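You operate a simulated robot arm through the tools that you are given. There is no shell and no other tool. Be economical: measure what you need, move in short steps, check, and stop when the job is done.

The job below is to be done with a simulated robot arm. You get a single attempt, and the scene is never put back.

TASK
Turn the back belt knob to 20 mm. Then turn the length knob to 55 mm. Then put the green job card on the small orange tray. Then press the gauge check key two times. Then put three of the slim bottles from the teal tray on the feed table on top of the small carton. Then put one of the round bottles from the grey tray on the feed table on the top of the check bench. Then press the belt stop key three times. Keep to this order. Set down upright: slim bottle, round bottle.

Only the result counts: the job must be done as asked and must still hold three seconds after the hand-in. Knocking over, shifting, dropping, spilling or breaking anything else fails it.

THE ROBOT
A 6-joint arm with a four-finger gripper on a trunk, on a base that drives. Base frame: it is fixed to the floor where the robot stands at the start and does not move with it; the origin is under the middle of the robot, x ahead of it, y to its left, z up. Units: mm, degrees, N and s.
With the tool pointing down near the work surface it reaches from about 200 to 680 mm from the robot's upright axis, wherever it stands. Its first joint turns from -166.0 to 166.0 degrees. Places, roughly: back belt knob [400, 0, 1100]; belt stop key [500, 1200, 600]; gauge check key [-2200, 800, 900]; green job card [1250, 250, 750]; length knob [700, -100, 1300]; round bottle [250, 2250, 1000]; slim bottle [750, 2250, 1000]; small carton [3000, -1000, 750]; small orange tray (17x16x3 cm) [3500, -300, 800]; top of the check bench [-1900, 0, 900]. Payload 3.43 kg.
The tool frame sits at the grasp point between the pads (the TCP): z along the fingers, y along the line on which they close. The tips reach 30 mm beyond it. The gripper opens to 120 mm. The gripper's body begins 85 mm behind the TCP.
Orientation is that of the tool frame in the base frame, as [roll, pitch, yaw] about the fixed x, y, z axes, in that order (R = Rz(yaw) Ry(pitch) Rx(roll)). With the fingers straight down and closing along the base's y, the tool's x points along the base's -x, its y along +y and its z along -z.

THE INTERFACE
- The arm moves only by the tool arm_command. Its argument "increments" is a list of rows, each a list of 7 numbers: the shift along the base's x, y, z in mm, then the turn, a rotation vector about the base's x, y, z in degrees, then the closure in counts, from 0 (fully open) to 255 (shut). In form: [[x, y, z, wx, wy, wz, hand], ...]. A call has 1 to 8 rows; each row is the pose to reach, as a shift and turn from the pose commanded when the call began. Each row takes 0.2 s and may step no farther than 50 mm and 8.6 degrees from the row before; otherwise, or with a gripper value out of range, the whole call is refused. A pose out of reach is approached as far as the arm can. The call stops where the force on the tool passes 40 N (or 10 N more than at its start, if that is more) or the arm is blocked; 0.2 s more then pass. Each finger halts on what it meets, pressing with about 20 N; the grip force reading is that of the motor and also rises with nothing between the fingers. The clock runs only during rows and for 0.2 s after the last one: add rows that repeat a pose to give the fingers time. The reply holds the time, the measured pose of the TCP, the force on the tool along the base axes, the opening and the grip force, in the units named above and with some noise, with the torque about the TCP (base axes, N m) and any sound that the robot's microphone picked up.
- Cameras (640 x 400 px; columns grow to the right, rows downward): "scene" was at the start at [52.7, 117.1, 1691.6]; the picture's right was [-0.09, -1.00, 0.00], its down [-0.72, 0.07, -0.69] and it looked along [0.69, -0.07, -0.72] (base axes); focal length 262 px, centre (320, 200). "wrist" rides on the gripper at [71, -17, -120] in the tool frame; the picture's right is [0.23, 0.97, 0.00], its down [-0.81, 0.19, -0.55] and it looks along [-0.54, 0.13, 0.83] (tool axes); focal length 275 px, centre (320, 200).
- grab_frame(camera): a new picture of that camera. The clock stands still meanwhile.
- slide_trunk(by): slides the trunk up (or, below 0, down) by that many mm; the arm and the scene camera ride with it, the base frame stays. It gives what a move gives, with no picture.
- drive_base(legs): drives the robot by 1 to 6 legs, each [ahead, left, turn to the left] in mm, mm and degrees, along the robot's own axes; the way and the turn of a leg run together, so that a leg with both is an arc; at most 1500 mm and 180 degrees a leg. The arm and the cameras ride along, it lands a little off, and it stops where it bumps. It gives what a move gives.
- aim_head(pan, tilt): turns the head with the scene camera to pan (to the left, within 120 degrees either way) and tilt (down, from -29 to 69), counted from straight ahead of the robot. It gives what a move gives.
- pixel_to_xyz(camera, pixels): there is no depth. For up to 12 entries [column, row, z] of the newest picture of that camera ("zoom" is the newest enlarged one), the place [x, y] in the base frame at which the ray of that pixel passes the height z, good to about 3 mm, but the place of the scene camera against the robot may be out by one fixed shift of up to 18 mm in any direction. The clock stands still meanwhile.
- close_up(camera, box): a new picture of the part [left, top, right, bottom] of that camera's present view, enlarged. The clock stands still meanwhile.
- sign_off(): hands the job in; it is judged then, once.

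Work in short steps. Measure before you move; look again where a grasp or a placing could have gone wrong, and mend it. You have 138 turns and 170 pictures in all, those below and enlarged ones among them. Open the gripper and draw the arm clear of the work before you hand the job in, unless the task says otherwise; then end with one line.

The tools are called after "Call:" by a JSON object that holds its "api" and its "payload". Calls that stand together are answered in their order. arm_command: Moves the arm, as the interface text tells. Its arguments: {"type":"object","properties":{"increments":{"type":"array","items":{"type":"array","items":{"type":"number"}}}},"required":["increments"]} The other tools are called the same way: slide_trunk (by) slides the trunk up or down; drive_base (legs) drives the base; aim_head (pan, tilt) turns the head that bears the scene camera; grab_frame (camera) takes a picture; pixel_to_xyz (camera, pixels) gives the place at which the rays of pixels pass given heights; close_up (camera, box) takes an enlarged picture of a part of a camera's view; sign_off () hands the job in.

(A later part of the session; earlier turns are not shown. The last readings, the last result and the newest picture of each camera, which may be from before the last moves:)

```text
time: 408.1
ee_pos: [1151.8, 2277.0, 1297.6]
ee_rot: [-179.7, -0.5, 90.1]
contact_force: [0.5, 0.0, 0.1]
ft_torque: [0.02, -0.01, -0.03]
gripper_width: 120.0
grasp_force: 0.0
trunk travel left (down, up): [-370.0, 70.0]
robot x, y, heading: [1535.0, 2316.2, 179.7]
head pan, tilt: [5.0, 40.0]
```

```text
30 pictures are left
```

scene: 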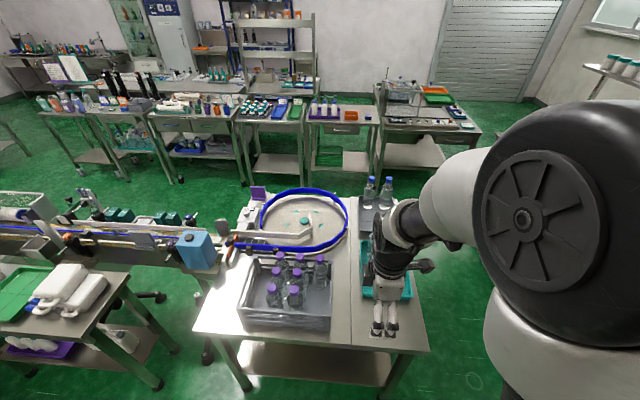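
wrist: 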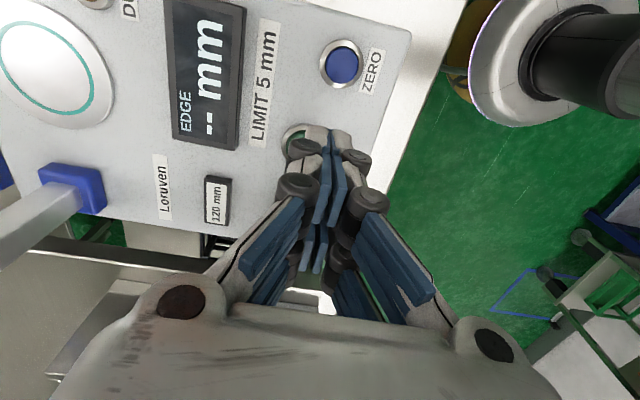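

Feed table seen: grey crate with purple-capped bottles at (288,285), teal tray behind the gripper at (390,275). I shift the arm aside for a clear view.

Call:
{"api": "arm_command", "payload": {"increments": [[0, -45, 0, 0, 0, 0, 0], [0, -90, 0, 0, 0, 0, 0], [0, -135, 0, 0, 0, 0, 0], [0, -180, 0, 0, 0, 0, 0], [0, -225, 0, 0, 0, 0, 0], [0, -270, 0, 0, 0, 0, 0]]}}

Call:
{"api": "close_up", "payload": {"camera": "scene", "box": [190, 160, 450, 350]}}

```text
time: 409.5
ee_pos: [1154.8, 2004.1, 1296.5]
ee_rot: [-179.7, -0.5, 90.2]
contact_force: [0.3, -0.2, -0.5]
ft_torque: [0.05, -0.01, -0.04]
gripper_width: 120.0
grasp_force: 0.0
trunk travel left (down, up): [-370.0, 70.0]
robot x, y, heading: [1531.7, 2313.1, 179.8]
head pan, tilt: [5.0, 40.0]
```

```text
2.11 times, centred on (320, 255) of scene
```

zoom: 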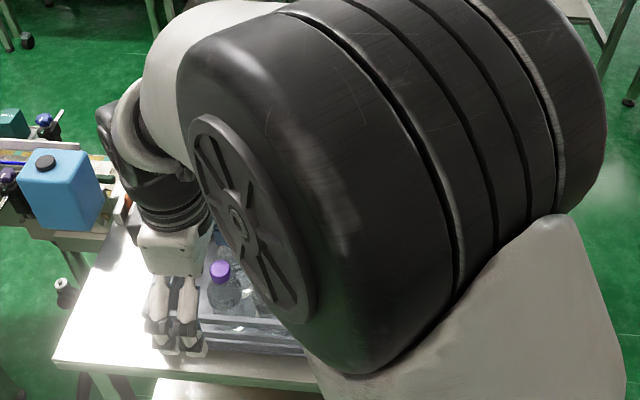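

The elbow hides the tray; I use the wrist camera instead, moving the hand above the table's +y part.

Call:
{"api": "arm_command", "payload": {"increments": [[0, 45, 0, 0, 0, 0, 0], [0, 90, 0, 0, 0, 0, 0], [0, 135, 0, 0, 0, 0, 0], [-15, 180, 0, 0, 0, 0, 0], [-30, 225, 0, 0, 0, 0, 0], [-45, 270, 0, 0, 0, 0, 0], [-65, 312, 0, 0, 0, 0, 0], [-90, 350, 0, 0, 0, 0, 0]]}}

Call:
{"api": "arm_command", "payload": {"increments": [[-30, 38, 0, 0, 0, 0, 0], [-60, 75, 0, 0, 0, 0, 0], [-100, 100, 0, 0, 0, 0, 0], [-140, 125, 0, 0, 0, 0, 0], [-180, 145, 0, 0, 0, 0, 0], [-210, 160, 0, 0, 0, 0, 0]]}}

Call:
{"api": "grab_frame", "payload": {"camera": "wrist"}}

Call:
{"api": "grab_frame", "payload": {"camera": "scene"}}

```text
time: 411.3
ee_pos: [1060.7, 2358.6, 1297.4]
ee_rot: [-179.7, -0.5, 90.2]
contact_force: [-0.2, 0.1, 0.2]
ft_torque: [-0.03, -0.02, -0.01]
gripper_width: 120.0
grasp_force: 0.1
trunk travel left (down, up): [-370.0, 70.0]
robot x, y, heading: [1531.4, 2314.0, 179.7]
head pan, tilt: [5.0, 40.0]
```

```text
time: 412.7
ee_pos: [853.3, 2515.9, 1298.6]
ee_rot: [-179.6, -0.5, 90.2]
contact_force: [-0.4, 0.3, 1.8]
ft_torque: [-0.06, -0.08, 0.0]
gripper_width: 120.1
grasp_force: 0.3
trunk travel left (down, up): [-370.0, 70.0]
robot x, y, heading: [1533.8, 2319.4, 179.9]
head pan, tilt: [5.0, 40.0]
```

```text
28 pictures are left
```

wrist: 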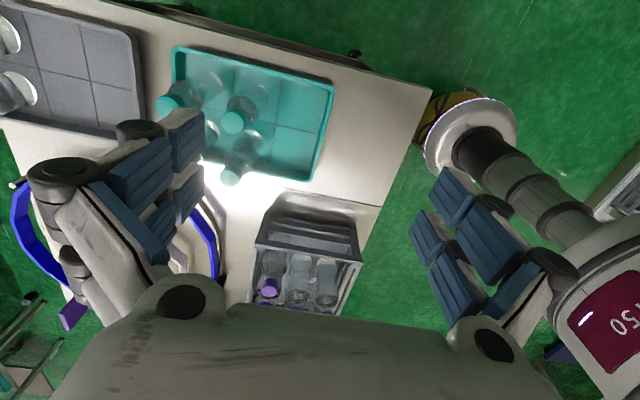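

```text
27 pictures are left
```

scene: 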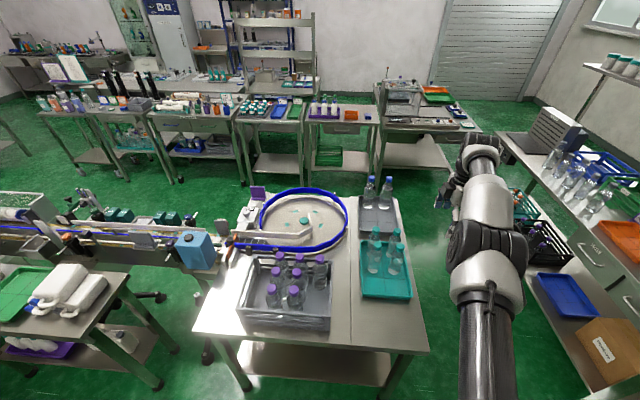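

Clear view: three slim teal-capped bottles in the teal tray, blue-capped round ones in the grey tray. I zoom for exact cap positions.

Call:
{"api": "close_up", "payload": {"camera": "scene", "box": [350, 165, 420, 305]}}

Call:
{"api": "close_up", "payload": {"camera": "wrist", "box": [140, 40, 350, 200]}}

Call:
{"api": "pixel_to_xyz", "payload": {"camera": "scene", "pixels": [[362, 300, 900], [411, 299, 900], [408, 240, 900], [360, 248, 900], [195, 330, 880], [428, 350, 880], [374, 241, 1080], [397, 241, 1080], [394, 251, 1080]]}}

Call:
{"api": "pixel_to_xyz", "payload": {"camera": "wrist", "pixels": [[175, 50, 900], [335, 85, 900], [312, 180, 900], [175, 103, 1080], [233, 122, 1080], [231, 178, 1080]]}}

```text
2.86 times, centred on (385, 235) of scene
```

zoom: 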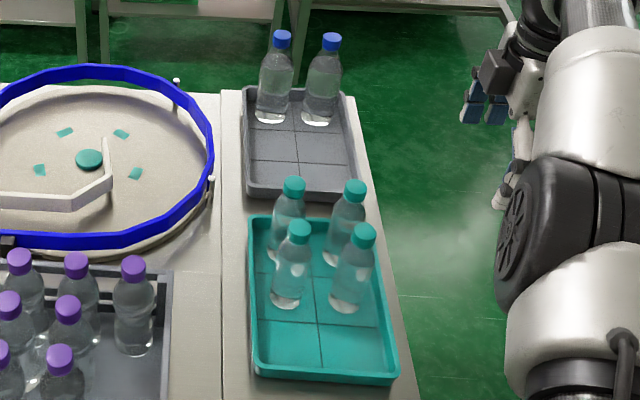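

```text
2.50 times, centred on (245, 120) of wrist
```

zoom: 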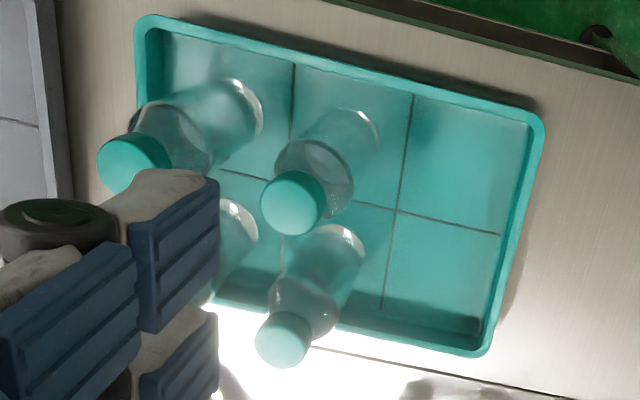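

```text
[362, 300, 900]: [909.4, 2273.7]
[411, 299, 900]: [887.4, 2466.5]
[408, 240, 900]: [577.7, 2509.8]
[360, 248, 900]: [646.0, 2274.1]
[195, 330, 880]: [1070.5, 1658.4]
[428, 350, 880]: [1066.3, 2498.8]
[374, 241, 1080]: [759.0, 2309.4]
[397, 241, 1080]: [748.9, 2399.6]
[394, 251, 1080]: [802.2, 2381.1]
```

```text
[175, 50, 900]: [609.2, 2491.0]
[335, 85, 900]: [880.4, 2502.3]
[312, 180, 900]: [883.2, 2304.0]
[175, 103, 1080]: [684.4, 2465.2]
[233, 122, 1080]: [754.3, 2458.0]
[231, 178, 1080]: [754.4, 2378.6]
```

Four slim bottles at ≈[749,2448],[750,2355],[658,2448],[658,2355], cap tops z≈1045. I relocate to the +y side of the table (≈[720,2870], facing −y) where all are within reach.

Call:
{"api": "arm_command", "payload": {"increments": [[30, -20, -10, 0, 0, 0, 0], [65, -45, -20, 0, 0, 0, 0], [105, -70, -20, 0, 0, 0, 0], [145, -95, -20, 0, 0, 0, 0], [185, -120, -20, 0, 0, 0, 0], [225, -140, -20, 0, 0, 0, 0], [270, -155, -20, 0, 0, 0, 0]]}}

Call:
{"api": "drive_base", "payload": {"legs": [[0, -690, 0], [812, 0, 0], [0, 0, 90], [130, 0, 0]]}}

Call:
{"api": "grab_frame", "payload": {"camera": "wrist"}}

```text
time: 414.3
ee_pos: [1125.4, 2361.8, 1278.2]
ee_rot: [-179.5, -0.6, 90.3]
contact_force: [1.0, 0.7, 0.7]
ft_torque: [0.03, 0.07, 0.0]
gripper_width: 119.8
grasp_force: 0.1
trunk travel left (down, up): [-370.0, 70.0]
robot x, y, heading: [1533.1, 2314.2, 180.1]
head pan, tilt: [5.0, 40.0]
```

```text
time: 426.8
ee_pos: [686.1, 2469.3, 1274.8]
ee_rot: [-179.8, -0.5, -179.0]
contact_force: [0.2, -1.3, 0.6]
ft_torque: [0.02, 0.0, -0.01]
gripper_width: 120.0
grasp_force: 0.0
trunk travel left (down, up): [-370.0, 70.0]
robot x, y, heading: [726.1, 2878.0, -89.4]
head pan, tilt: [5.0, 40.0]
```

```text
24 pictures are left
```

wrist: 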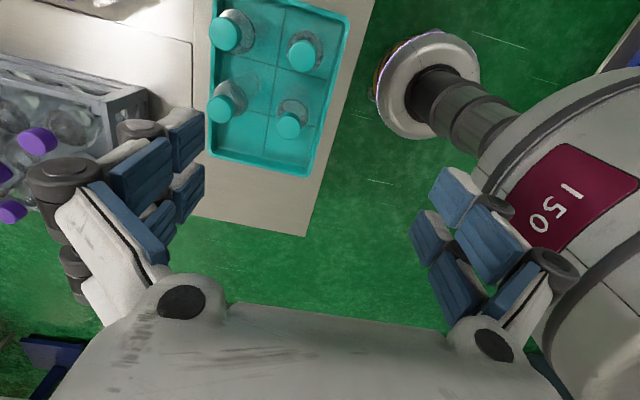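

Cap A is at ≈[741,2443]. I descend with 75 mm opening, close around the body at z≈985 and lift.

Call:
{"api": "arm_command", "payload": {"increments": [[28, -13, -40, 0, 0, 0, 96], [55, -26, -80, 0, 0, 0, 96], [55, -26, -125, 0, 0, 0, 96], [55, -26, -165, 0, 0, 0, 96], [55, -26, -200, 0, 0, 0, 96], [55, -26, -235, 0, 0, 0, 96], [55, -26, -265, 0, 0, 0, 96], [55, -26, -290, 0, 0, 0, 96]]}}

Call:
{"api": "arm_command", "payload": {"increments": [[0, 0, 0, 0, 0, 0, 255], [0, 0, 0, 0, 0, 0, 255], [0, 0, 0, 0, 0, 0, 255], [0, 0, 0, 0, 0, 0, 255], [0, 0, 30, 0, 0, 0, 255], [0, 0, 75, 0, 0, 0, 255], [0, 0, 120, 0, 0, 0, 255], [0, 0, 165, 0, 0, 0, 255]]}}

Call:
{"api": "grab_frame", "payload": {"camera": "wrist"}}

```text
refused: row 1 steps farther than a row can; nothing moved
```

```text
time: 428.6
ee_pos: [686.3, 2472.2, 1441.8]
ee_rot: [-179.7, -0.6, -178.9]
contact_force: [0.3, 0.4, 0.3]
ft_torque: [-0.03, -0.02, 0.01]
gripper_width: 0.1
grasp_force: 19.4
trunk travel left (down, up): [-370.0, 70.0]
robot x, y, heading: [727.8, 2882.2, -89.3]
head pan, tilt: [5.0, 40.0]
```

```text
23 pictures are left
```

wrist: 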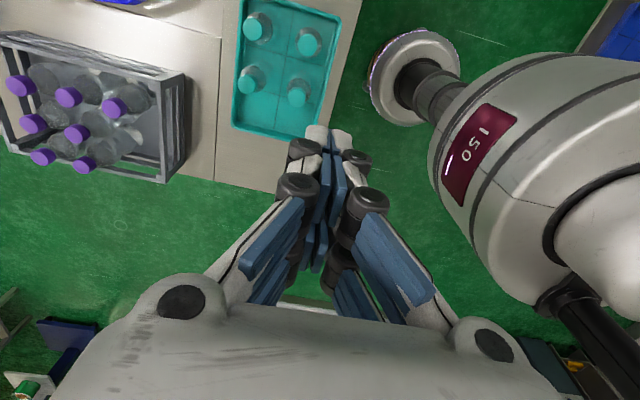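

A step was too long; I redo it from the present height with legal steps.

Call:
{"api": "arm_command", "payload": {"increments": [[7, -3.5, -40, 0, 0, 0, 96], [14, -7, -80, 0, 0, 0, 96], [21, -10.5, -120, 0, 0, 0, 96], [28, -14, -160, 0, 0, 0, 96], [35, -17.5, -200, 0, 0, 0, 96], [42, -21, -240, 0, 0, 0, 96], [49, -24.5, -280, 0, 0, 0, 96], [55, -28, -320, 0, 0, 0, 96]]}}

Call:
{"api": "arm_command", "payload": {"increments": [[0, 0, -35, 0, 0, 0, 96], [0, 0, -70, 0, 0, 0, 96], [0, 0, -105, 0, 0, 0, 96], [0, 0, -135, 0, 0, 0, 96], [0, 0, -135, 0, 0, 0, 255], [0, 0, -135, 0, 0, 0, 255], [0, 0, -135, 0, 0, 0, 255], [0, 0, -135, 0, 0, 0, 255]]}}

Call:
{"api": "arm_command", "payload": {"increments": [[0, 0, 30, 0, 0, 0, 255], [0, 0, 75, 0, 0, 0, 255], [0, 0, 120, 0, 0, 0, 255], [0, 0, 165, 0, 0, 0, 255], [0, 0, 210, 0, 0, 0, 255], [0, 0, 250, 0, 0, 0, 255]]}}

Call:
{"api": "grab_frame", "payload": {"camera": "wrist"}}

```text
time: 430.4
ee_pos: [739.7, 2441.3, 1121.4]
ee_rot: [-179.7, -0.6, -178.9]
contact_force: [-0.6, 1.3, 0.1]
ft_torque: [0.06, 0.02, 0.01]
gripper_width: 74.8
grasp_force: 0.0
trunk travel left (down, up): [-370.0, 70.0]
robot x, y, heading: [729.0, 2878.7, -89.4]
head pan, tilt: [5.0, 40.0]
```

```text
time: 432.2
ee_pos: [740.2, 2441.1, 986.9]
ee_rot: [-179.7, -0.5, -179.0]
contact_force: [0.5, -1.0, 1.1]
ft_torque: [-0.07, -0.06, 0.0]
gripper_width: 50.4
grasp_force: 20.1
trunk travel left (down, up): [-370.0, 70.0]
robot x, y, heading: [724.0, 2882.5, -89.4]
head pan, tilt: [5.0, 40.0]
```

```text
time: 433.6
ee_pos: [740.1, 2443.4, 1237.6]
ee_rot: [-179.9, -0.5, -179.0]
contact_force: [0.6, 0.1, -2.9]
ft_torque: [-0.04, 0.02, -0.01]
gripper_width: 50.5
grasp_force: 19.9
trunk travel left (down, up): [-370.0, 70.0]
robot x, y, heading: [724.8, 2882.4, -89.3]
head pan, tilt: [5.0, 40.0]
```

```text
22 pictures are left
```

wrist: 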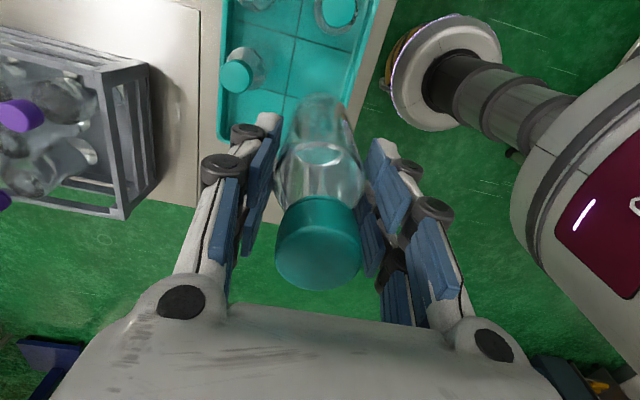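

Bottle 1 is held (50.5 mm). I drive to the carton stack and look.

Call:
{"api": "drive_base", "payload": {"legs": [[-130, 0, -0.6], [0, 950, 0], [1050, 0, 0], [1035, 0, 0], [0, 750, 0], [1400, 0, 0]]}}

Call:
{"api": "drive_base", "payload": {"legs": [[0, 0, 90], [0, -400, 0]]}}

Call:
{"api": "aim_head", "payload": {"pan": 0, "tilt": 38}}

Call:
{"api": "grab_frame", "payload": {"camera": "scene"}}

Call:
{"api": "grab_frame", "payload": {"camera": "wrist"}}

```text
time: 459.7
ee_pos: [2456.7, -904.7, 1237.0]
ee_rot: [-179.9, -0.5, -179.5]
contact_force: [-0.3, 0.2, -3.4]
ft_torque: [0.04, 0.0, -0.04]
gripper_width: 50.5
grasp_force: 19.5
trunk travel left (down, up): [-370.0, 70.0]
robot x, y, heading: [2447.9, -465.3, -90.1]
head pan, tilt: [5.0, 40.0]
```

```text
time: 466.1
ee_pos: [2886.2, -859.8, 1237.1]
ee_rot: [-179.7, -0.6, -89.5]
contact_force: [1.4, -0.8, -3.3]
ft_torque: [0.0, 0.03, 0.02]
gripper_width: 50.2
grasp_force: 19.6
trunk travel left (down, up): [-370.0, 70.0]
robot x, y, heading: [2443.2, -869.5, 0.2]
head pan, tilt: [5.0, 40.0]
```

```text
time: 466.7
ee_pos: [2886.8, -860.2, 1237.6]
ee_rot: [-179.8, -0.4, -89.5]
contact_force: [-1.0, 0.8, -3.2]
ft_torque: [-0.01, 0.0, -0.01]
gripper_width: 50.4
grasp_force: 20.4
trunk travel left (down, up): [-370.0, 70.0]
robot x, y, heading: [2447.9, -870.7, 0.1]
head pan, tilt: [0.0, 38.0]
```

```text
21 pictures are left
```

scene: 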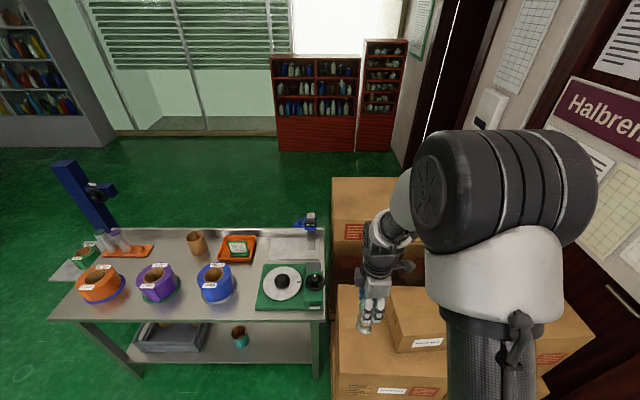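

```text
20 pictures are left
```

wrist: 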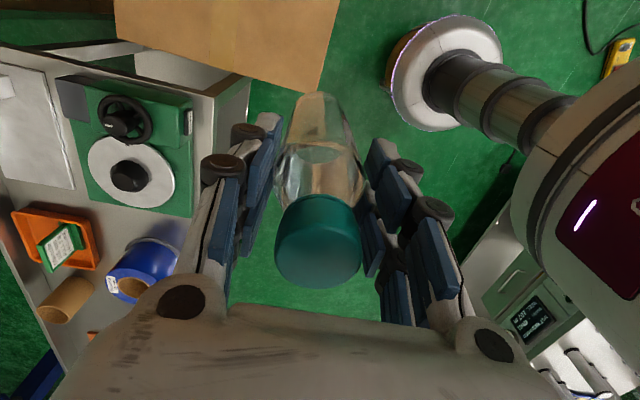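

The small carton is at scene (420,315), partly behind the arm. I zoom there and compute positions.

Call:
{"api": "close_up", "payload": {"camera": "scene", "box": [330, 250, 470, 390]}}

Call:
{"api": "pixel_to_xyz", "payload": {"camera": "scene", "pixels": [[391, 288, 750], [391, 288, 800], [391, 288, 850], [398, 340, 750], [398, 340, 800], [398, 340, 850], [445, 335, 800], [337, 290, 600], [337, 360, 600]]}}

```text
2.86 times, centred on (400, 320) of scene
```

zoom: 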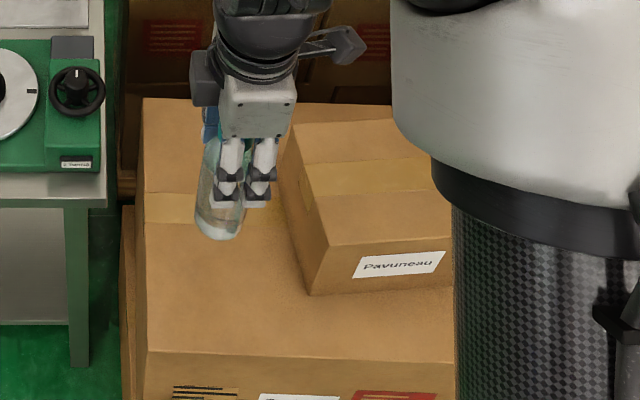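

```text
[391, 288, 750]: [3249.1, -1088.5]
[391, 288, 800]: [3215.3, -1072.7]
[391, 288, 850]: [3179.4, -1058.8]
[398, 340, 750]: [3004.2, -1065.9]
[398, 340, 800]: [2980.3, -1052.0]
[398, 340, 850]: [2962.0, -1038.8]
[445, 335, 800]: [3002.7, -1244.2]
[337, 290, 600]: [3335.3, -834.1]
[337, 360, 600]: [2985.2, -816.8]
```

Estimated carton: top z≈921, centre ≈[3022,-1108], about 165 mm square. I move the base right, put the hand above the centre and verify with the wrist camera.

Call:
{"api": "drive_base", "payload": {"legs": [[40, -230, -0.1]]}}

Call:
{"api": "arm_command", "payload": {"increments": [[30, -5, 0, 0, 0, 0, 255], [60, -10, 0, 0, 0, 0, 255], [95, -10, 0, 0, 0, 0, 255]]}}

Call:
{"api": "grab_frame", "payload": {"camera": "wrist"}}

Call:
{"api": "close_up", "payload": {"camera": "wrist", "box": [180, 0, 480, 190]}}

```text
time: 468.5
ee_pos: [2927.5, -1089.1, 1236.7]
ee_rot: [-179.9, -0.5, -89.5]
contact_force: [0.4, -0.3, -3.8]
ft_torque: [0.0, 0.03, 0.0]
gripper_width: 50.6
grasp_force: 19.8
trunk travel left (down, up): [-370.0, 70.0]
robot x, y, heading: [2488.5, -1095.8, 0.0]
head pan, tilt: [0.0, 38.0]
```

```text
time: 469.3
ee_pos: [3023.2, -1097.4, 1235.9]
ee_rot: [-179.8, -0.6, -89.6]
contact_force: [0.2, 0.3, -3.8]
ft_torque: [-0.04, 0.04, 0.01]
gripper_width: 50.4
grasp_force: 20.0
trunk travel left (down, up): [-370.0, 70.0]
robot x, y, heading: [2485.4, -1102.1, -0.1]
head pan, tilt: [0.0, 38.0]
```

```text
18 pictures are left
```

wrist: 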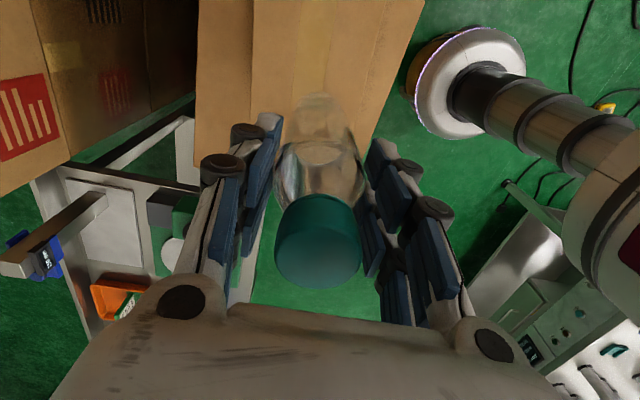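

```text
2.11 times, centred on (330, 95) of wrist
```

zoom: 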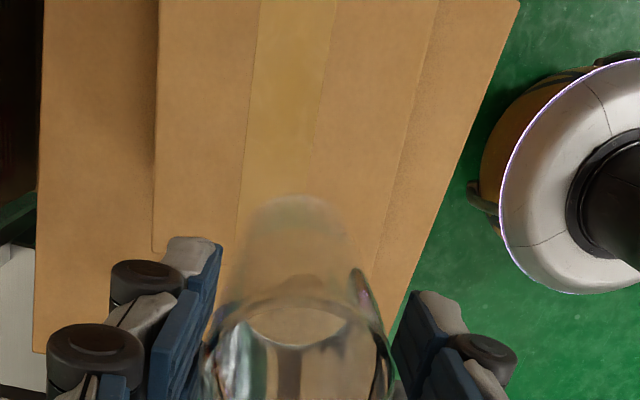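

Wrist view confirms the carton top: x 2950–3120, y −1178…−1011, z≈921. I lower the first bottle at [3007,-1142] until contact.

Call:
{"api": "arm_command", "payload": {"increments": [[-8, -22, -30, 0, 0, 0, 255], [-16, -45, -60, 0, 0, 0, 255], [-16, -45, -105, 0, 0, 0, 255], [-16, -45, -150, 0, 0, 0, 255], [-16, -45, -190, 0, 0, 0, 255], [-16, -45, -210, 0, 0, 0, 255]]}}

Call:
{"api": "arm_command", "payload": {"increments": [[0, 0, -4, 0, 0, 0, 255], [0, 0, -8, 0, 0, 0, 255], [0, 0, -12, 0, 0, 0, 255], [0, 0, -16, 0, 0, 0, 255], [0, 0, -20, 0, 0, 0, 255], [0, 0, -24, 0, 0, 0, 255], [0, 0, -28, 0, 0, 0, 255]]}}

Call:
{"api": "close_up", "payload": {"camera": "scene", "box": [280, 220, 480, 380]}}

```text
time: 470.7
ee_pos: [3007.1, -1142.3, 1028.4]
ee_rot: [-179.5, -0.6, -89.4]
contact_force: [-0.8, 0.5, 19.5]
ft_torque: [0.14, 0.08, 0.1]
gripper_width: 50.8
grasp_force: 19.3
trunk travel left (down, up): [-370.0, 70.0]
robot x, y, heading: [2488.3, -1102.3, 0.2]
head pan, tilt: [0.0, 38.0]
```

```text
time: 472.2
ee_pos: [3005.7, -1143.7, 1004.8]
ee_rot: [-179.7, -0.6, -89.5]
contact_force: [-10.9, 0.1, 24.8]
ft_torque: [0.22, 0.81, 0.05]
gripper_width: 50.4
grasp_force: 19.7
trunk travel left (down, up): [-370.0, 70.0]
robot x, y, heading: [2485.4, -1102.0, -0.1]
head pan, tilt: [0.0, 38.0]
stopped in row 7: the force on the tool passed its limit at 43 N (the readings are from after the stop); the commanded pose is now the measured one
```

```text
2.50 times, centred on (380, 300) of scene
```

zoom: 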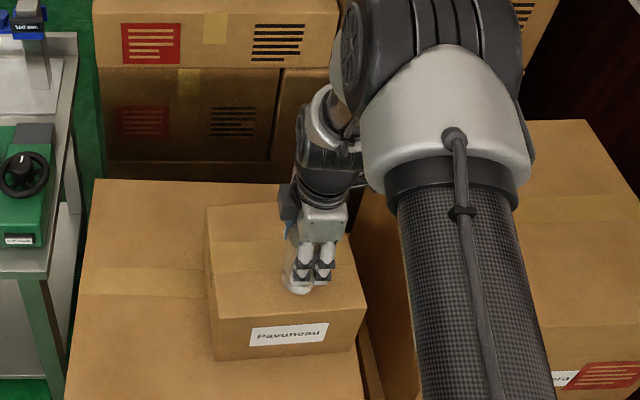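

The bottle rests on the carton (top ≈950). I release, lift, and drive back to the feed table for the next one.

Call:
{"api": "arm_command", "payload": {"increments": [[0, 0, 2, 0, 0, 0, 200], [0, 0, 2, 0, 0, 0, 96], [0, 0, 2, 0, 0, 0, 96], [0, 0, 45, 0, 0, 0, 96], [0, 0, 90, 0, 0, 0, 96], [0, 0, 135, 0, 0, 0, 96], [-25, 0, 175, 0, 0, 0, 96], [-55, 0, 210, 0, 0, 0, 96]]}}

Call:
{"api": "close_up", "payload": {"camera": "scene", "box": [280, 220, 480, 380]}}

Call:
{"api": "drive_base", "payload": {"legs": [[0, 1500, 0], [0, 525, 0], [-811, 0, 0], [0, 1200, 0], [0, 885, 0], [-950, 0, 0]]}}

Call:
{"api": "drive_base", "payload": {"legs": [[0, 0, -90], [130, 0, 0]]}}

```text
time: 474.0
ee_pos: [2949.3, -1143.3, 1214.2]
ee_rot: [-179.6, -0.6, -89.4]
contact_force: [-1.6, 0.2, -0.3]
ft_torque: [-0.01, -0.04, -0.02]
gripper_width: 75.0
grasp_force: 0.1
trunk travel left (down, up): [-370.0, 70.0]
robot x, y, heading: [2484.6, -1093.3, 0.1]
head pan, tilt: [0.0, 38.0]
```

```text
2.50 times, centred on (380, 300) of scene
```

zoom: 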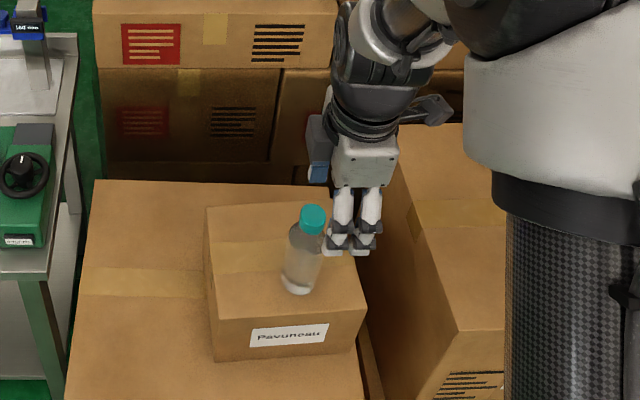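

```text
time: 502.6
ee_pos: [1147.3, 2961.2, 1212.9]
ee_rot: [-179.6, -0.6, -88.9]
contact_force: [-0.2, 0.9, -0.1]
ft_torque: [0.0, 0.01, -0.01]
gripper_width: 74.8
grasp_force: 0.0
trunk travel left (down, up): [-370.0, 70.0]
robot x, y, heading: [684.1, 3002.5, 0.3]
head pan, tilt: [0.0, 38.0]
```

```text
time: 507.7
ee_pos: [651.3, 2407.2, 1212.5]
ee_rot: [-179.7, -0.6, -178.1]
contact_force: [-0.6, -1.1, -1.4]
ft_torque: [0.04, 0.01, 0.0]
gripper_width: 75.1
grasp_force: 0.1
trunk travel left (down, up): [-370.0, 70.0]
robot x, y, heading: [688.2, 2874.6, -88.5]
head pan, tilt: [0.0, 38.0]
```

Bottle 1 stands well. Now I pick bottle B at [654,2441] and drive back to the carton.

Call:
{"api": "arm_command", "payload": {"increments": [[3, 34, -30, 0, 0, 0, 96], [3, 34, -75, 0, 0, 0, 96], [3, 34, -115, 0, 0, 0, 96], [3, 34, -155, 0, 0, 0, 96], [3, 34, -195, 0, 0, 0, 96], [3, 34, -225, 0, 0, 0, 96], [3, 34, -225, 0, 0, 0, 255], [3, 34, -225, 0, 0, 0, 255]]}}

Call:
{"api": "arm_command", "payload": {"increments": [[0, 0, 0, 0, 0, 0, 255], [0, 0, 0, 0, 0, 0, 255], [0, 0, 30, 0, 0, 0, 255], [0, 0, 75, 0, 0, 0, 255], [0, 0, 120, 0, 0, 0, 255], [0, 0, 165, 0, 0, 0, 255], [0, 0, 210, 0, 0, 0, 255], [0, 0, 250, 0, 0, 0, 255]]}}

Call:
{"api": "drive_base", "payload": {"legs": [[-130, 0, -1.5], [0, 988, 0], [1050, 0, 0], [1035, 0, 0], [0, 760, 0], [1400, 0, 0]]}}

Call:
{"api": "drive_base", "payload": {"legs": [[0, 0, 90], [45, -630, 0]]}}

Call:
{"api": "grab_frame", "payload": {"camera": "scene"}}

```text
time: 509.5
ee_pos: [653.5, 2441.7, 987.4]
ee_rot: [-179.5, -0.6, -178.0]
contact_force: [0.8, -0.1, 1.6]
ft_torque: [0.02, 0.04, 0.0]
gripper_width: 50.4
grasp_force: 19.8
trunk travel left (down, up): [-370.0, 70.0]
robot x, y, heading: [685.9, 2875.8, -88.5]
head pan, tilt: [0.0, 38.0]
```

```text
time: 511.3
ee_pos: [653.3, 2443.2, 1239.3]
ee_rot: [-179.7, -0.4, -178.1]
contact_force: [0.6, 0.8, -2.3]
ft_torque: [-0.04, 0.01, -0.02]
gripper_width: 49.9
grasp_force: 20.0
trunk travel left (down, up): [-370.0, 70.0]
robot x, y, heading: [684.3, 2879.4, -88.3]
head pan, tilt: [0.0, 38.0]
```

```text
time: 537.6
ee_pos: [2375.3, -920.3, 1237.3]
ee_rot: [-179.6, -0.5, -179.9]
contact_force: [1.1, 0.0, -2.2]
ft_torque: [0.0, 0.0, -0.06]
gripper_width: 49.6
grasp_force: 20.4
trunk travel left (down, up): [-370.0, 70.0]
robot x, y, heading: [2424.1, -487.8, -90.4]
head pan, tilt: [0.0, 38.0]
```

```text
time: 545.0
ee_pos: [2896.3, -1165.7, 1238.0]
ee_rot: [-179.7, -0.5, -89.8]
contact_force: [-0.7, 0.3, -3.1]
ft_torque: [0.01, 0.02, -0.01]
gripper_width: 49.7
grasp_force: 19.8
trunk travel left (down, up): [-370.0, 70.0]
robot x, y, heading: [2461.2, -1115.8, -0.2]
head pan, tilt: [0.0, 38.0]
```

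```text
14 pictures are left
```

scene: 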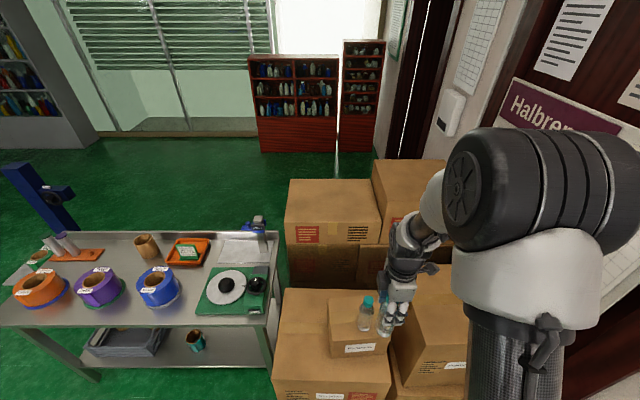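

I place bottle 2 at [3007,-1055], release, then drive back for the third.

Call:
{"api": "arm_command", "payload": {"increments": [[28, 28, 0, 0, 0, 0, 255], [56, 56, 0, 0, 0, 0, 255], [84, 84, 0, 0, 0, 0, 255], [111, 111, 0, 0, 0, 0, 255], [111, 111, -45, 0, 0, 0, 255], [111, 111, -90, 0, 0, 0, 255], [111, 111, -135, 0, 0, 0, 255], [111, 111, -175, 0, 0, 0, 255]]}}

Call:
{"api": "arm_command", "payload": {"increments": [[0, 0, -20, 0, 0, 0, 255], [0, 0, -27, 0, 0, 0, 255], [0, 0, -32, 0, 0, 0, 255], [0, 0, -36, 0, 0, 0, 255], [0, 0, -40, 0, 0, 0, 255]]}}

Call:
{"api": "arm_command", "payload": {"increments": [[0, 0, 1, 0, 0, 0, 200], [0, 0, 1, 0, 0, 0, 96], [0, 0, 1, 0, 0, 0, 96], [0, 0, 45, 0, 0, 0, 96], [0, 0, 90, 0, 0, 0, 96], [0, 0, 135, 0, 0, 0, 96], [-25, 0, 175, 0, 0, 0, 96], [-60, 0, 200, 0, 0, 0, 96]]}}

Call:
{"api": "close_up", "payload": {"camera": "scene", "box": [270, 220, 470, 380]}}

Call:
{"api": "drive_base", "payload": {"legs": [[0, 1500, 0.2], [0, 541, 0], [-785, 0, 0], [0, 1200, 0], [0, 885, 0], [-920, 0, 0]]}}

Call:
{"api": "drive_base", "payload": {"legs": [[0, 0, -90], [130, 0, 0]]}}

```text
time: 546.8
ee_pos: [3008.7, -1052.2, 1062.4]
ee_rot: [-179.7, -0.5, -89.9]
contact_force: [0.7, -0.1, -3.1]
ft_torque: [-0.04, -0.01, 0.01]
gripper_width: 49.7
grasp_force: 20.3
trunk travel left (down, up): [-370.0, 70.0]
robot x, y, heading: [2463.5, -1120.9, -0.2]
head pan, tilt: [0.0, 38.0]
```

```text
time: 548.0
ee_pos: [3008.4, -1052.2, 1022.8]
ee_rot: [-179.6, -0.6, -89.7]
contact_force: [2.5, 3.5, 13.2]
ft_torque: [0.1, -0.08, -0.02]
gripper_width: 50.2
grasp_force: 19.9
trunk travel left (down, up): [-370.0, 70.0]
robot x, y, heading: [2464.6, -1118.1, -0.1]
head pan, tilt: [0.0, 38.0]
```

```text
time: 549.8
ee_pos: [2944.7, -1053.1, 1224.0]
ee_rot: [-179.6, -0.5, -89.8]
contact_force: [-0.6, -0.3, -0.6]
ft_torque: [0.02, -0.04, 0.0]
gripper_width: 74.6
grasp_force: 0.1
trunk travel left (down, up): [-370.0, 70.0]
robot x, y, heading: [2465.0, -1121.7, -0.3]
head pan, tilt: [0.0, 38.0]
```

```text
2.50 times, centred on (370, 300) of scene
```

zoom: 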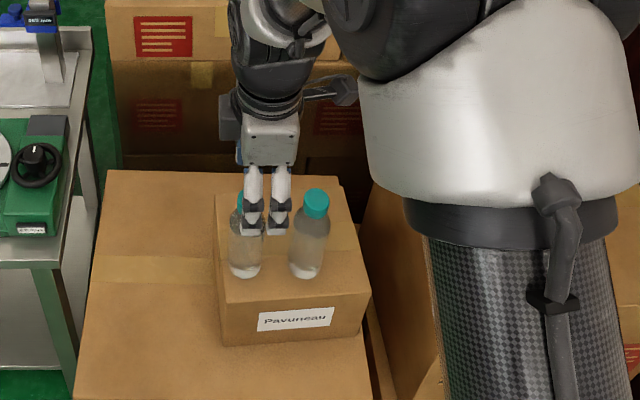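

```text
time: 578.1
ee_pos: [1240.7, 3070.9, 1223.0]
ee_rot: [-179.6, -0.4, -89.7]
contact_force: [-0.3, -0.2, -0.3]
ft_torque: [0.0, -0.02, 0.01]
gripper_width: 74.9
grasp_force: 0.1
trunk travel left (down, up): [-370.0, 70.0]
robot x, y, heading: [757.3, 3010.0, -0.3]
head pan, tilt: [0.0, 38.0]
```

```text
time: 583.2
ee_pos: [825.4, 2393.7, 1221.7]
ee_rot: [-179.7, -0.5, -179.6]
contact_force: [-0.4, -0.8, 0.1]
ft_torque: [0.02, 0.03, -0.02]
gripper_width: 74.9
grasp_force: 0.1
trunk travel left (down, up): [-370.0, 70.0]
robot x, y, heading: [758.5, 2879.8, -90.1]
head pan, tilt: [0.0, 38.0]
```

Two bottles stand on the carton. I pick bottle C at [737,2359] and return to the carton.

Call:
{"api": "arm_command", "payload": {"increments": [[-44, -17, 0, 0, 0, 0, 96], [-88, -35, 0, 0, 0, 0, 96], [-88, -35, -45, 0, 0, 0, 96], [-88, -35, -90, 0, 0, 0, 96], [-88, -35, -135, 0, 0, 0, 96], [-88, -35, -180, 0, 0, 0, 96], [-88, -35, -215, 0, 0, 0, 96], [-88, -35, -235, 0, 0, 0, 96]]}}

Call:
{"api": "arm_command", "payload": {"increments": [[0, 0, 0, 0, 0, 0, 255], [0, 0, 0, 0, 0, 0, 255], [0, 0, 0, 0, 0, 0, 255], [0, 0, 0, 0, 0, 0, 255], [0, 0, 45, 0, 0, 0, 255], [0, 0, 90, 0, 0, 0, 255], [0, 0, 135, 0, 0, 0, 255], [0, 0, 180, 0, 0, 0, 255]]}}

Call:
{"api": "arm_command", "payload": {"increments": [[0, 30, 35, 0, 0, 0, 255], [0, 60, 70, 0, 0, 0, 255]]}}

Call:
{"api": "drive_base", "payload": {"legs": [[-130, 0, 0], [0, 918, 0], [1050, 0, 0], [1035, 0, 0], [0, 760, 0], [1400, 0, 0]]}}

Call:
{"api": "drive_base", "payload": {"legs": [[0, 0, 90], [45, -630, 0]]}}

```text
time: 585.0
ee_pos: [738.9, 2359.5, 986.4]
ee_rot: [-179.7, -0.5, -179.5]
contact_force: [0.4, -0.3, 0.2]
ft_torque: [0.0, 0.03, -0.01]
gripper_width: 75.0
grasp_force: 0.1
trunk travel left (down, up): [-370.0, 70.0]
robot x, y, heading: [757.9, 2878.3, -90.0]
head pan, tilt: [0.0, 38.0]
```

```text
time: 586.9
ee_pos: [738.1, 2362.4, 1167.6]
ee_rot: [-180.0, -0.4, -179.6]
contact_force: [0.5, 0.7, -4.0]
ft_torque: [-0.06, 0.06, -0.02]
gripper_width: 50.7
grasp_force: 20.1
trunk travel left (down, up): [-370.0, 70.0]
robot x, y, heading: [757.4, 2876.8, -90.2]
head pan, tilt: [0.0, 38.0]
```

```text
time: 587.5
ee_pos: [738.2, 2420.7, 1238.0]
ee_rot: [-179.6, -0.5, -179.5]
contact_force: [0.7, 0.2, -2.9]
ft_torque: [-0.05, -0.01, 0.01]
gripper_width: 50.9
grasp_force: 19.6
trunk travel left (down, up): [-370.0, 70.0]
robot x, y, heading: [760.7, 2876.3, -89.9]
head pan, tilt: [0.0, 38.0]
```

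```text
time: 613.5
ee_pos: [2358.1, -984.1, 1236.9]
ee_rot: [-179.7, -0.5, 179.3]
contact_force: [0.1, 0.0, -1.4]
ft_torque: [-0.03, 0.02, 0.01]
gripper_width: 50.8
grasp_force: 19.8
trunk travel left (down, up): [-370.0, 70.0]
robot x, y, heading: [2390.1, -526.8, -91.2]
head pan, tilt: [0.0, 38.0]
```

```text
time: 620.9
ee_pos: [2877.8, -1188.7, 1237.4]
ee_rot: [-179.7, -0.4, -90.6]
contact_force: [-0.2, -0.3, -3.0]
ft_torque: [-0.01, 0.02, 0.0]
gripper_width: 50.5
grasp_force: 19.6
trunk travel left (down, up): [-370.0, 70.0]
robot x, y, heading: [2420.8, -1159.6, -1.1]
head pan, tilt: [0.0, 38.0]
```

I place bottle 3 at [3063,-1097], release, and then drive to the feed table's grey tray side for the round bottle.

Call:
{"api": "arm_command", "payload": {"increments": [[37, 18.2, 0, 0, 0, 0, 255], [74, 36.4, 0, 0, 0, 0, 255], [111, 54.6, 0, 0, 0, 0, 255], [148, 72.8, 0, 0, 0, 0, 255], [185, 91.5, 0, 0, 0, 0, 255], [185, 91.5, -45, 0, 0, 0, 255], [185, 91.5, -90, 0, 0, 0, 255], [185, 91.5, -135, 0, 0, 0, 255]]}}

Call:
{"api": "arm_command", "payload": {"increments": [[0, 0, -35, 0, 0, 0, 255], [0, 0, -60, 0, 0, 0, 255], [0, 0, -67, 0, 0, 0, 255], [0, 0, -72, 0, 0, 0, 255], [0, 0, -76, 0, 0, 0, 255], [0, 0, -79, 0, 0, 0, 255]]}}

Call:
{"api": "arm_command", "payload": {"increments": [[0, 0, 1, 0, 0, 0, 200], [0, 0, 1, 0, 0, 0, 117], [0, 0, 1, 0, 0, 0, 117], [0, 0, 45, 0, 0, 0, 117], [0, 0, 90, 0, 0, 0, 117], [0, 0, 135, 0, 0, 0, 117], [-25, -10, 175, 0, 0, 0, 96], [-60, -20, 205, 0, 0, 0, 96]]}}

Call:
{"api": "arm_command", "payload": {"increments": [[-45, -10, 0, 0, 0, 0, 96], [-90, -15, 0, 0, 0, 0, 96], [-130, -20, 0, 0, 0, 0, 96]]}}

Call:
{"api": "close_up", "payload": {"camera": "scene", "box": [270, 220, 470, 380]}}

Call:
{"api": "drive_base", "payload": {"legs": [[0, 1500, 1.1], [0, 585, 0], [-745, 0, 0], [0, 1200, 0], [0, 885, 0], [-920, 0, 0]]}}

Call:
{"api": "drive_base", "payload": {"legs": [[-480, 0, 0], [0, 0, -90], [130, 0, 0]]}}

Call:
{"api": "grab_frame", "payload": {"camera": "wrist"}}

```text
time: 622.7
ee_pos: [3064.2, -1096.1, 1103.3]
ee_rot: [-179.6, -0.5, -90.6]
contact_force: [0.0, 0.1, -2.7]
ft_torque: [-0.03, -0.01, 0.03]
gripper_width: 50.7
grasp_force: 20.3
trunk travel left (down, up): [-370.0, 70.0]
robot x, y, heading: [2421.8, -1159.5, -1.1]
head pan, tilt: [0.0, 38.0]
```

```text
time: 624.1
ee_pos: [3062.9, -1097.2, 1024.4]
ee_rot: [-179.4, -0.5, -90.7]
contact_force: [3.1, 0.5, 13.0]
ft_torque: [0.09, -0.13, -0.04]
gripper_width: 50.7
grasp_force: 19.9
trunk travel left (down, up): [-370.0, 70.0]
robot x, y, heading: [2421.4, -1157.4, -1.1]
head pan, tilt: [0.0, 38.0]
```

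```text
time: 625.9
ee_pos: [3000.4, -1118.2, 1229.1]
ee_rot: [-179.6, -0.5, -90.6]
contact_force: [-0.7, 1.0, -0.5]
ft_torque: [0.04, -0.04, -0.01]
gripper_width: 74.8
grasp_force: 0.1
trunk travel left (down, up): [-370.0, 70.0]
robot x, y, heading: [2421.3, -1161.5, -0.9]
head pan, tilt: [0.0, 38.0]
```

```text
time: 626.7
ee_pos: [2869.5, -1137.7, 1229.7]
ee_rot: [-179.5, -0.5, -90.6]
contact_force: [-0.7, -0.6, 0.1]
ft_torque: [0.0, -0.04, 0.0]
gripper_width: 74.9
grasp_force: 0.1
trunk travel left (down, up): [-370.0, 70.0]
robot x, y, heading: [2420.9, -1160.9, -1.3]
head pan, tilt: [0.0, 38.0]
```

```text
2.50 times, centred on (370, 300) of scene
```

zoom: 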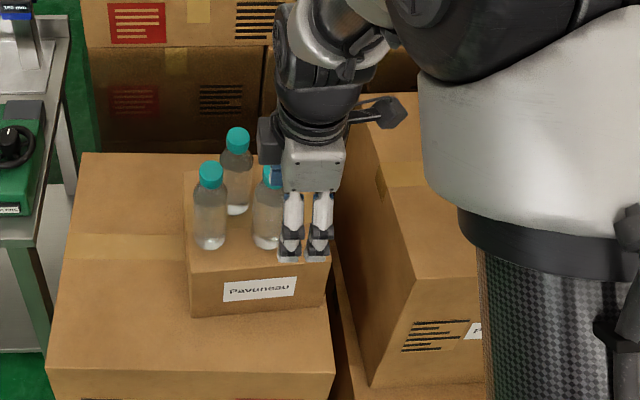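

```text
time: 655.1
ee_pos: [1207.2, 3038.9, 1229.1]
ee_rot: [-179.7, -0.5, -89.6]
contact_force: [-0.7, 0.3, 0.0]
ft_torque: [-0.01, -0.01, -0.01]
gripper_width: 74.8
grasp_force: 0.2
trunk travel left (down, up): [-370.0, 70.0]
robot x, y, heading: [755.1, 3007.6, -0.1]
head pan, tilt: [0.0, 38.0]
```

```text
time: 662.7
ee_pos: [314.7, 2425.0, 1227.3]
ee_rot: [-179.8, -0.5, -179.0]
contact_force: [-0.6, 0.0, -0.4]
ft_torque: [0.08, -0.01, -0.01]
gripper_width: 74.8
grasp_force: 0.1
trunk travel left (down, up): [-370.0, 70.0]
robot x, y, heading: [279.4, 2876.7, -89.6]
head pan, tilt: [0.0, 38.0]
```

```text
11 pictures are left
```

wrist: 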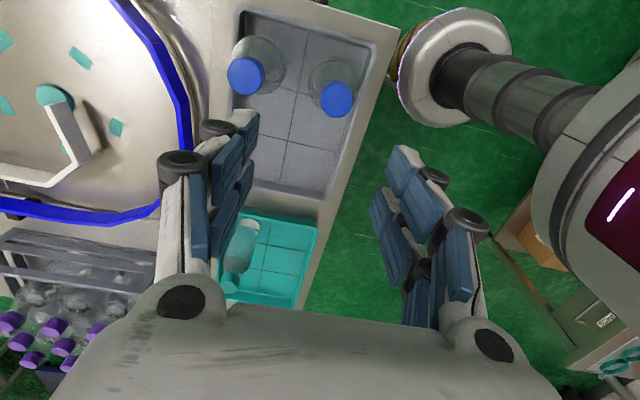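

All three slim bottles stand on the carton. Round bottle cap at (337,98) ⇒ ≈[305,2440]. I pick it and drive around to the −y end of the check bench.

Call:
{"api": "arm_command", "payload": {"increments": [[-5, 8, -40, 0, 0, 0, 76], [-10, 15, -80, 0, 0, 0, 76], [-10, 15, -120, 0, 0, 0, 76], [-10, 15, -160, 0, 0, 0, 76], [-10, 15, -195, 0, 0, 0, 76], [-10, 15, -227, 0, 0, 0, 76], [-10, 15, -227, 0, 0, 0, 255], [-10, 15, -227, 0, 0, 0, 255]]}}

Call:
{"api": "arm_command", "payload": {"increments": [[0, 0, 0, 0, 0, 0, 255], [0, 0, 0, 0, 0, 0, 255], [0, 0, 45, 0, 0, 0, 255], [0, 0, 90, 0, 0, 0, 255], [0, 0, 135, 0, 0, 0, 255], [0, 0, 180, 0, 0, 0, 255], [0, 0, 225, 0, 0, 0, 255]]}}

Call:
{"api": "grab_frame", "payload": {"camera": "wrist"}}

```text
time: 664.5
ee_pos: [304.5, 2442.0, 1002.2]
ee_rot: [-179.6, -0.6, -179.1]
contact_force: [0.7, -0.7, 0.3]
ft_torque: [-0.06, -0.1, -0.06]
gripper_width: 63.5
grasp_force: 19.8
trunk travel left (down, up): [-370.0, 70.0]
robot x, y, heading: [276.3, 2873.3, -89.6]
head pan, tilt: [0.0, 38.0]
```

```text
time: 666.1
ee_pos: [302.8, 2442.9, 1226.1]
ee_rot: [-179.7, -0.5, -179.0]
contact_force: [0.2, 0.3, -5.5]
ft_torque: [-0.04, -0.01, 0.02]
gripper_width: 63.0
grasp_force: 20.1
trunk travel left (down, up): [-370.0, 70.0]
robot x, y, heading: [281.0, 2876.9, -89.7]
head pan, tilt: [0.0, 38.0]
```

```text
10 pictures are left
```

wrist: 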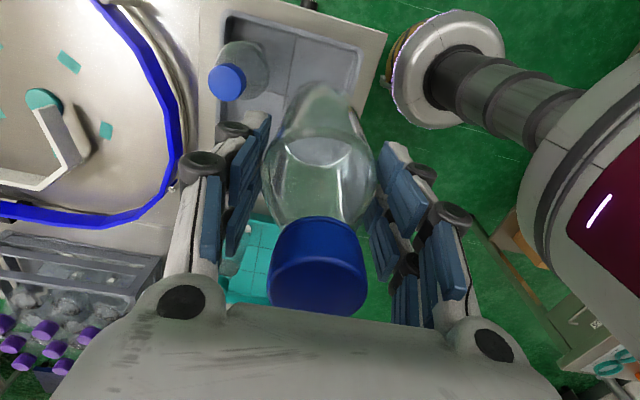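

Round bottle held (63 mm). I drive around to the bench end and look.

Call:
{"api": "drive_base", "payload": {"legs": [[-130, 0, -0.4], [0, -510, 0], [1500, 0, 0], [1500, 0, 0], [1480, 0, 0], [0, -1400, 0]]}}

Call:
{"api": "drive_base", "payload": {"legs": [[0, -300, 0], [0, 0, 179.9]]}}

Call:
{"api": "aim_head", "payload": {"pan": 5, "tilt": 40}}

Call:
{"api": "grab_frame", "payload": {"camera": "scene"}}

```text
time: 697.5
ee_pos: [-1649.2, -1895.3, 1226.0]
ee_rot: [-179.6, -0.6, 179.9]
contact_force: [0.2, -0.5, -4.7]
ft_torque: [-0.02, -0.02, 0.02]
gripper_width: 62.9
grasp_force: 20.0
trunk travel left (down, up): [-370.0, 70.0]
robot x, y, heading: [-1661.9, -1457.2, -90.7]
head pan, tilt: [0.0, 38.0]
```

```text
time: 706.8
ee_pos: [-1958.6, -1020.5, 1225.7]
ee_rot: [-179.6, -0.5, -3.1]
contact_force: [0.4, 0.4, -5.2]
ft_torque: [-0.05, -0.02, 0.01]
gripper_width: 62.9
grasp_force: 20.0
trunk travel left (down, up): [-370.0, 70.0]
robot x, y, heading: [-1968.2, -1450.9, 86.5]
head pan, tilt: [0.0, 38.0]
```

```text
time: 707.5
ee_pos: [-1959.2, -1019.9, 1225.8]
ee_rot: [-179.7, -0.5, -3.1]
contact_force: [0.0, 0.1, -4.6]
ft_torque: [0.0, 0.04, 0.02]
gripper_width: 62.7
grasp_force: 20.1
trunk travel left (down, up): [-370.0, 70.0]
robot x, y, heading: [-1964.7, -1456.0, 86.5]
head pan, tilt: [5.0, 40.0]
```

```text
9 pictures are left
```

scene: 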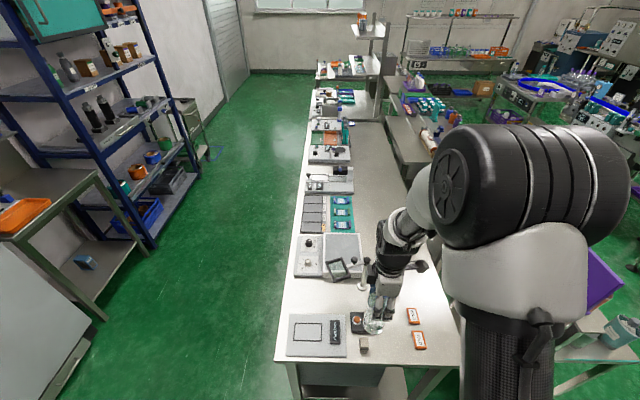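

The whole check bench is visible; its right half is free beyond the orange tags (413,315). I get coordinates.

Call:
{"api": "pixel_to_xyz", "payload": {"camera": "scene", "pixels": [[430, 285, 900], [413, 315, 900], [420, 340, 900], [358, 322, 900], [345, 270, 900], [288, 362, 900], [458, 362, 900], [362, 345, 900]]}}

Call:
{"api": "close_up", "payload": {"camera": "scene", "box": [270, 220, 470, 380]}}

```text
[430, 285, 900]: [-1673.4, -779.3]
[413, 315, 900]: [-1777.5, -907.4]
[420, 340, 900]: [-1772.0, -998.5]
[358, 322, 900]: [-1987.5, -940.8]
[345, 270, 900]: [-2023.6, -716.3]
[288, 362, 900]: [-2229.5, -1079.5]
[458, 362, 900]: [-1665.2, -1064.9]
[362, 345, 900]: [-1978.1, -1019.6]
```

```text
2.50 times, centred on (370, 300) of scene
```

zoom: 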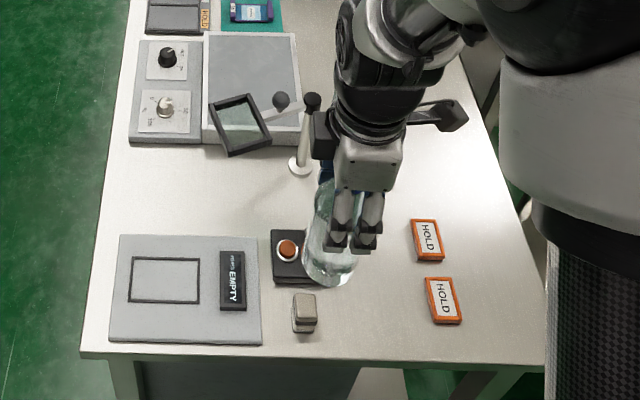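

A free spot is at ≈[-1875,-960] between the black key box and the HOLD tags. I lower the bottle there in small final steps.

Call:
{"api": "arm_command", "payload": {"increments": [[21, 15, -35, 0, 0, 0, 255], [42, 30, -70, 0, 0, 0, 255], [63, 45, -105, 0, 0, 0, 255], [84, 60, -140, 0, 0, 0, 255], [84, 60, -180, 0, 0, 0, 255], [84, 60, -215, 0, 0, 0, 255], [84, 60, -232, 0, 0, 0, 255]]}}

Call:
{"api": "arm_command", "payload": {"increments": [[0, 0, -4, 0, 0, 0, 255], [0, 0, -8, 0, 0, 0, 255], [0, 0, -12, 0, 0, 0, 255], [0, 0, -16, 0, 0, 0, 255], [0, 0, -20, 0, 0, 0, 255]]}}

Call:
{"api": "close_up", "payload": {"camera": "scene", "box": [270, 220, 470, 380]}}

```text
time: 709.0
ee_pos: [-1874.6, -958.8, 996.2]
ee_rot: [-179.4, -0.6, -3.1]
contact_force: [-0.6, 1.2, 9.2]
ft_torque: [-0.08, 0.14, -0.02]
gripper_width: 62.8
grasp_force: 20.0
trunk travel left (down, up): [-370.0, 70.0]
robot x, y, heading: [-1962.0, -1457.7, 86.6]
head pan, tilt: [5.0, 40.0]
```

```text
time: 710.2
ee_pos: [-1874.9, -960.3, 976.3]
ee_rot: [-179.5, -0.6, -3.1]
contact_force: [-2.0, 2.8, 25.4]
ft_torque: [-0.29, 0.06, -0.04]
gripper_width: 62.8
grasp_force: 19.7
trunk travel left (down, up): [-370.0, 70.0]
robot x, y, heading: [-1964.1, -1458.5, 86.3]
head pan, tilt: [5.0, 40.0]
```

```text
2.50 times, centred on (370, 300) of scene
```

zoom: 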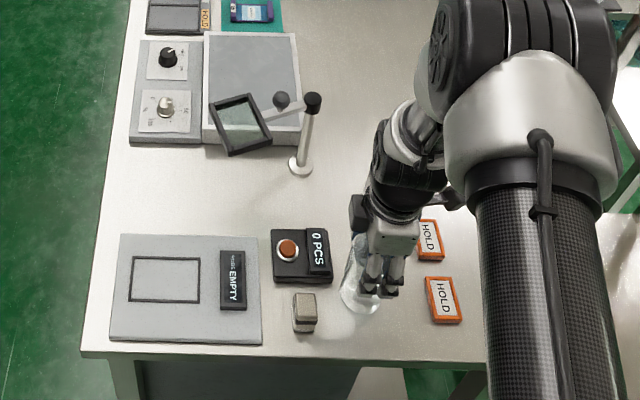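

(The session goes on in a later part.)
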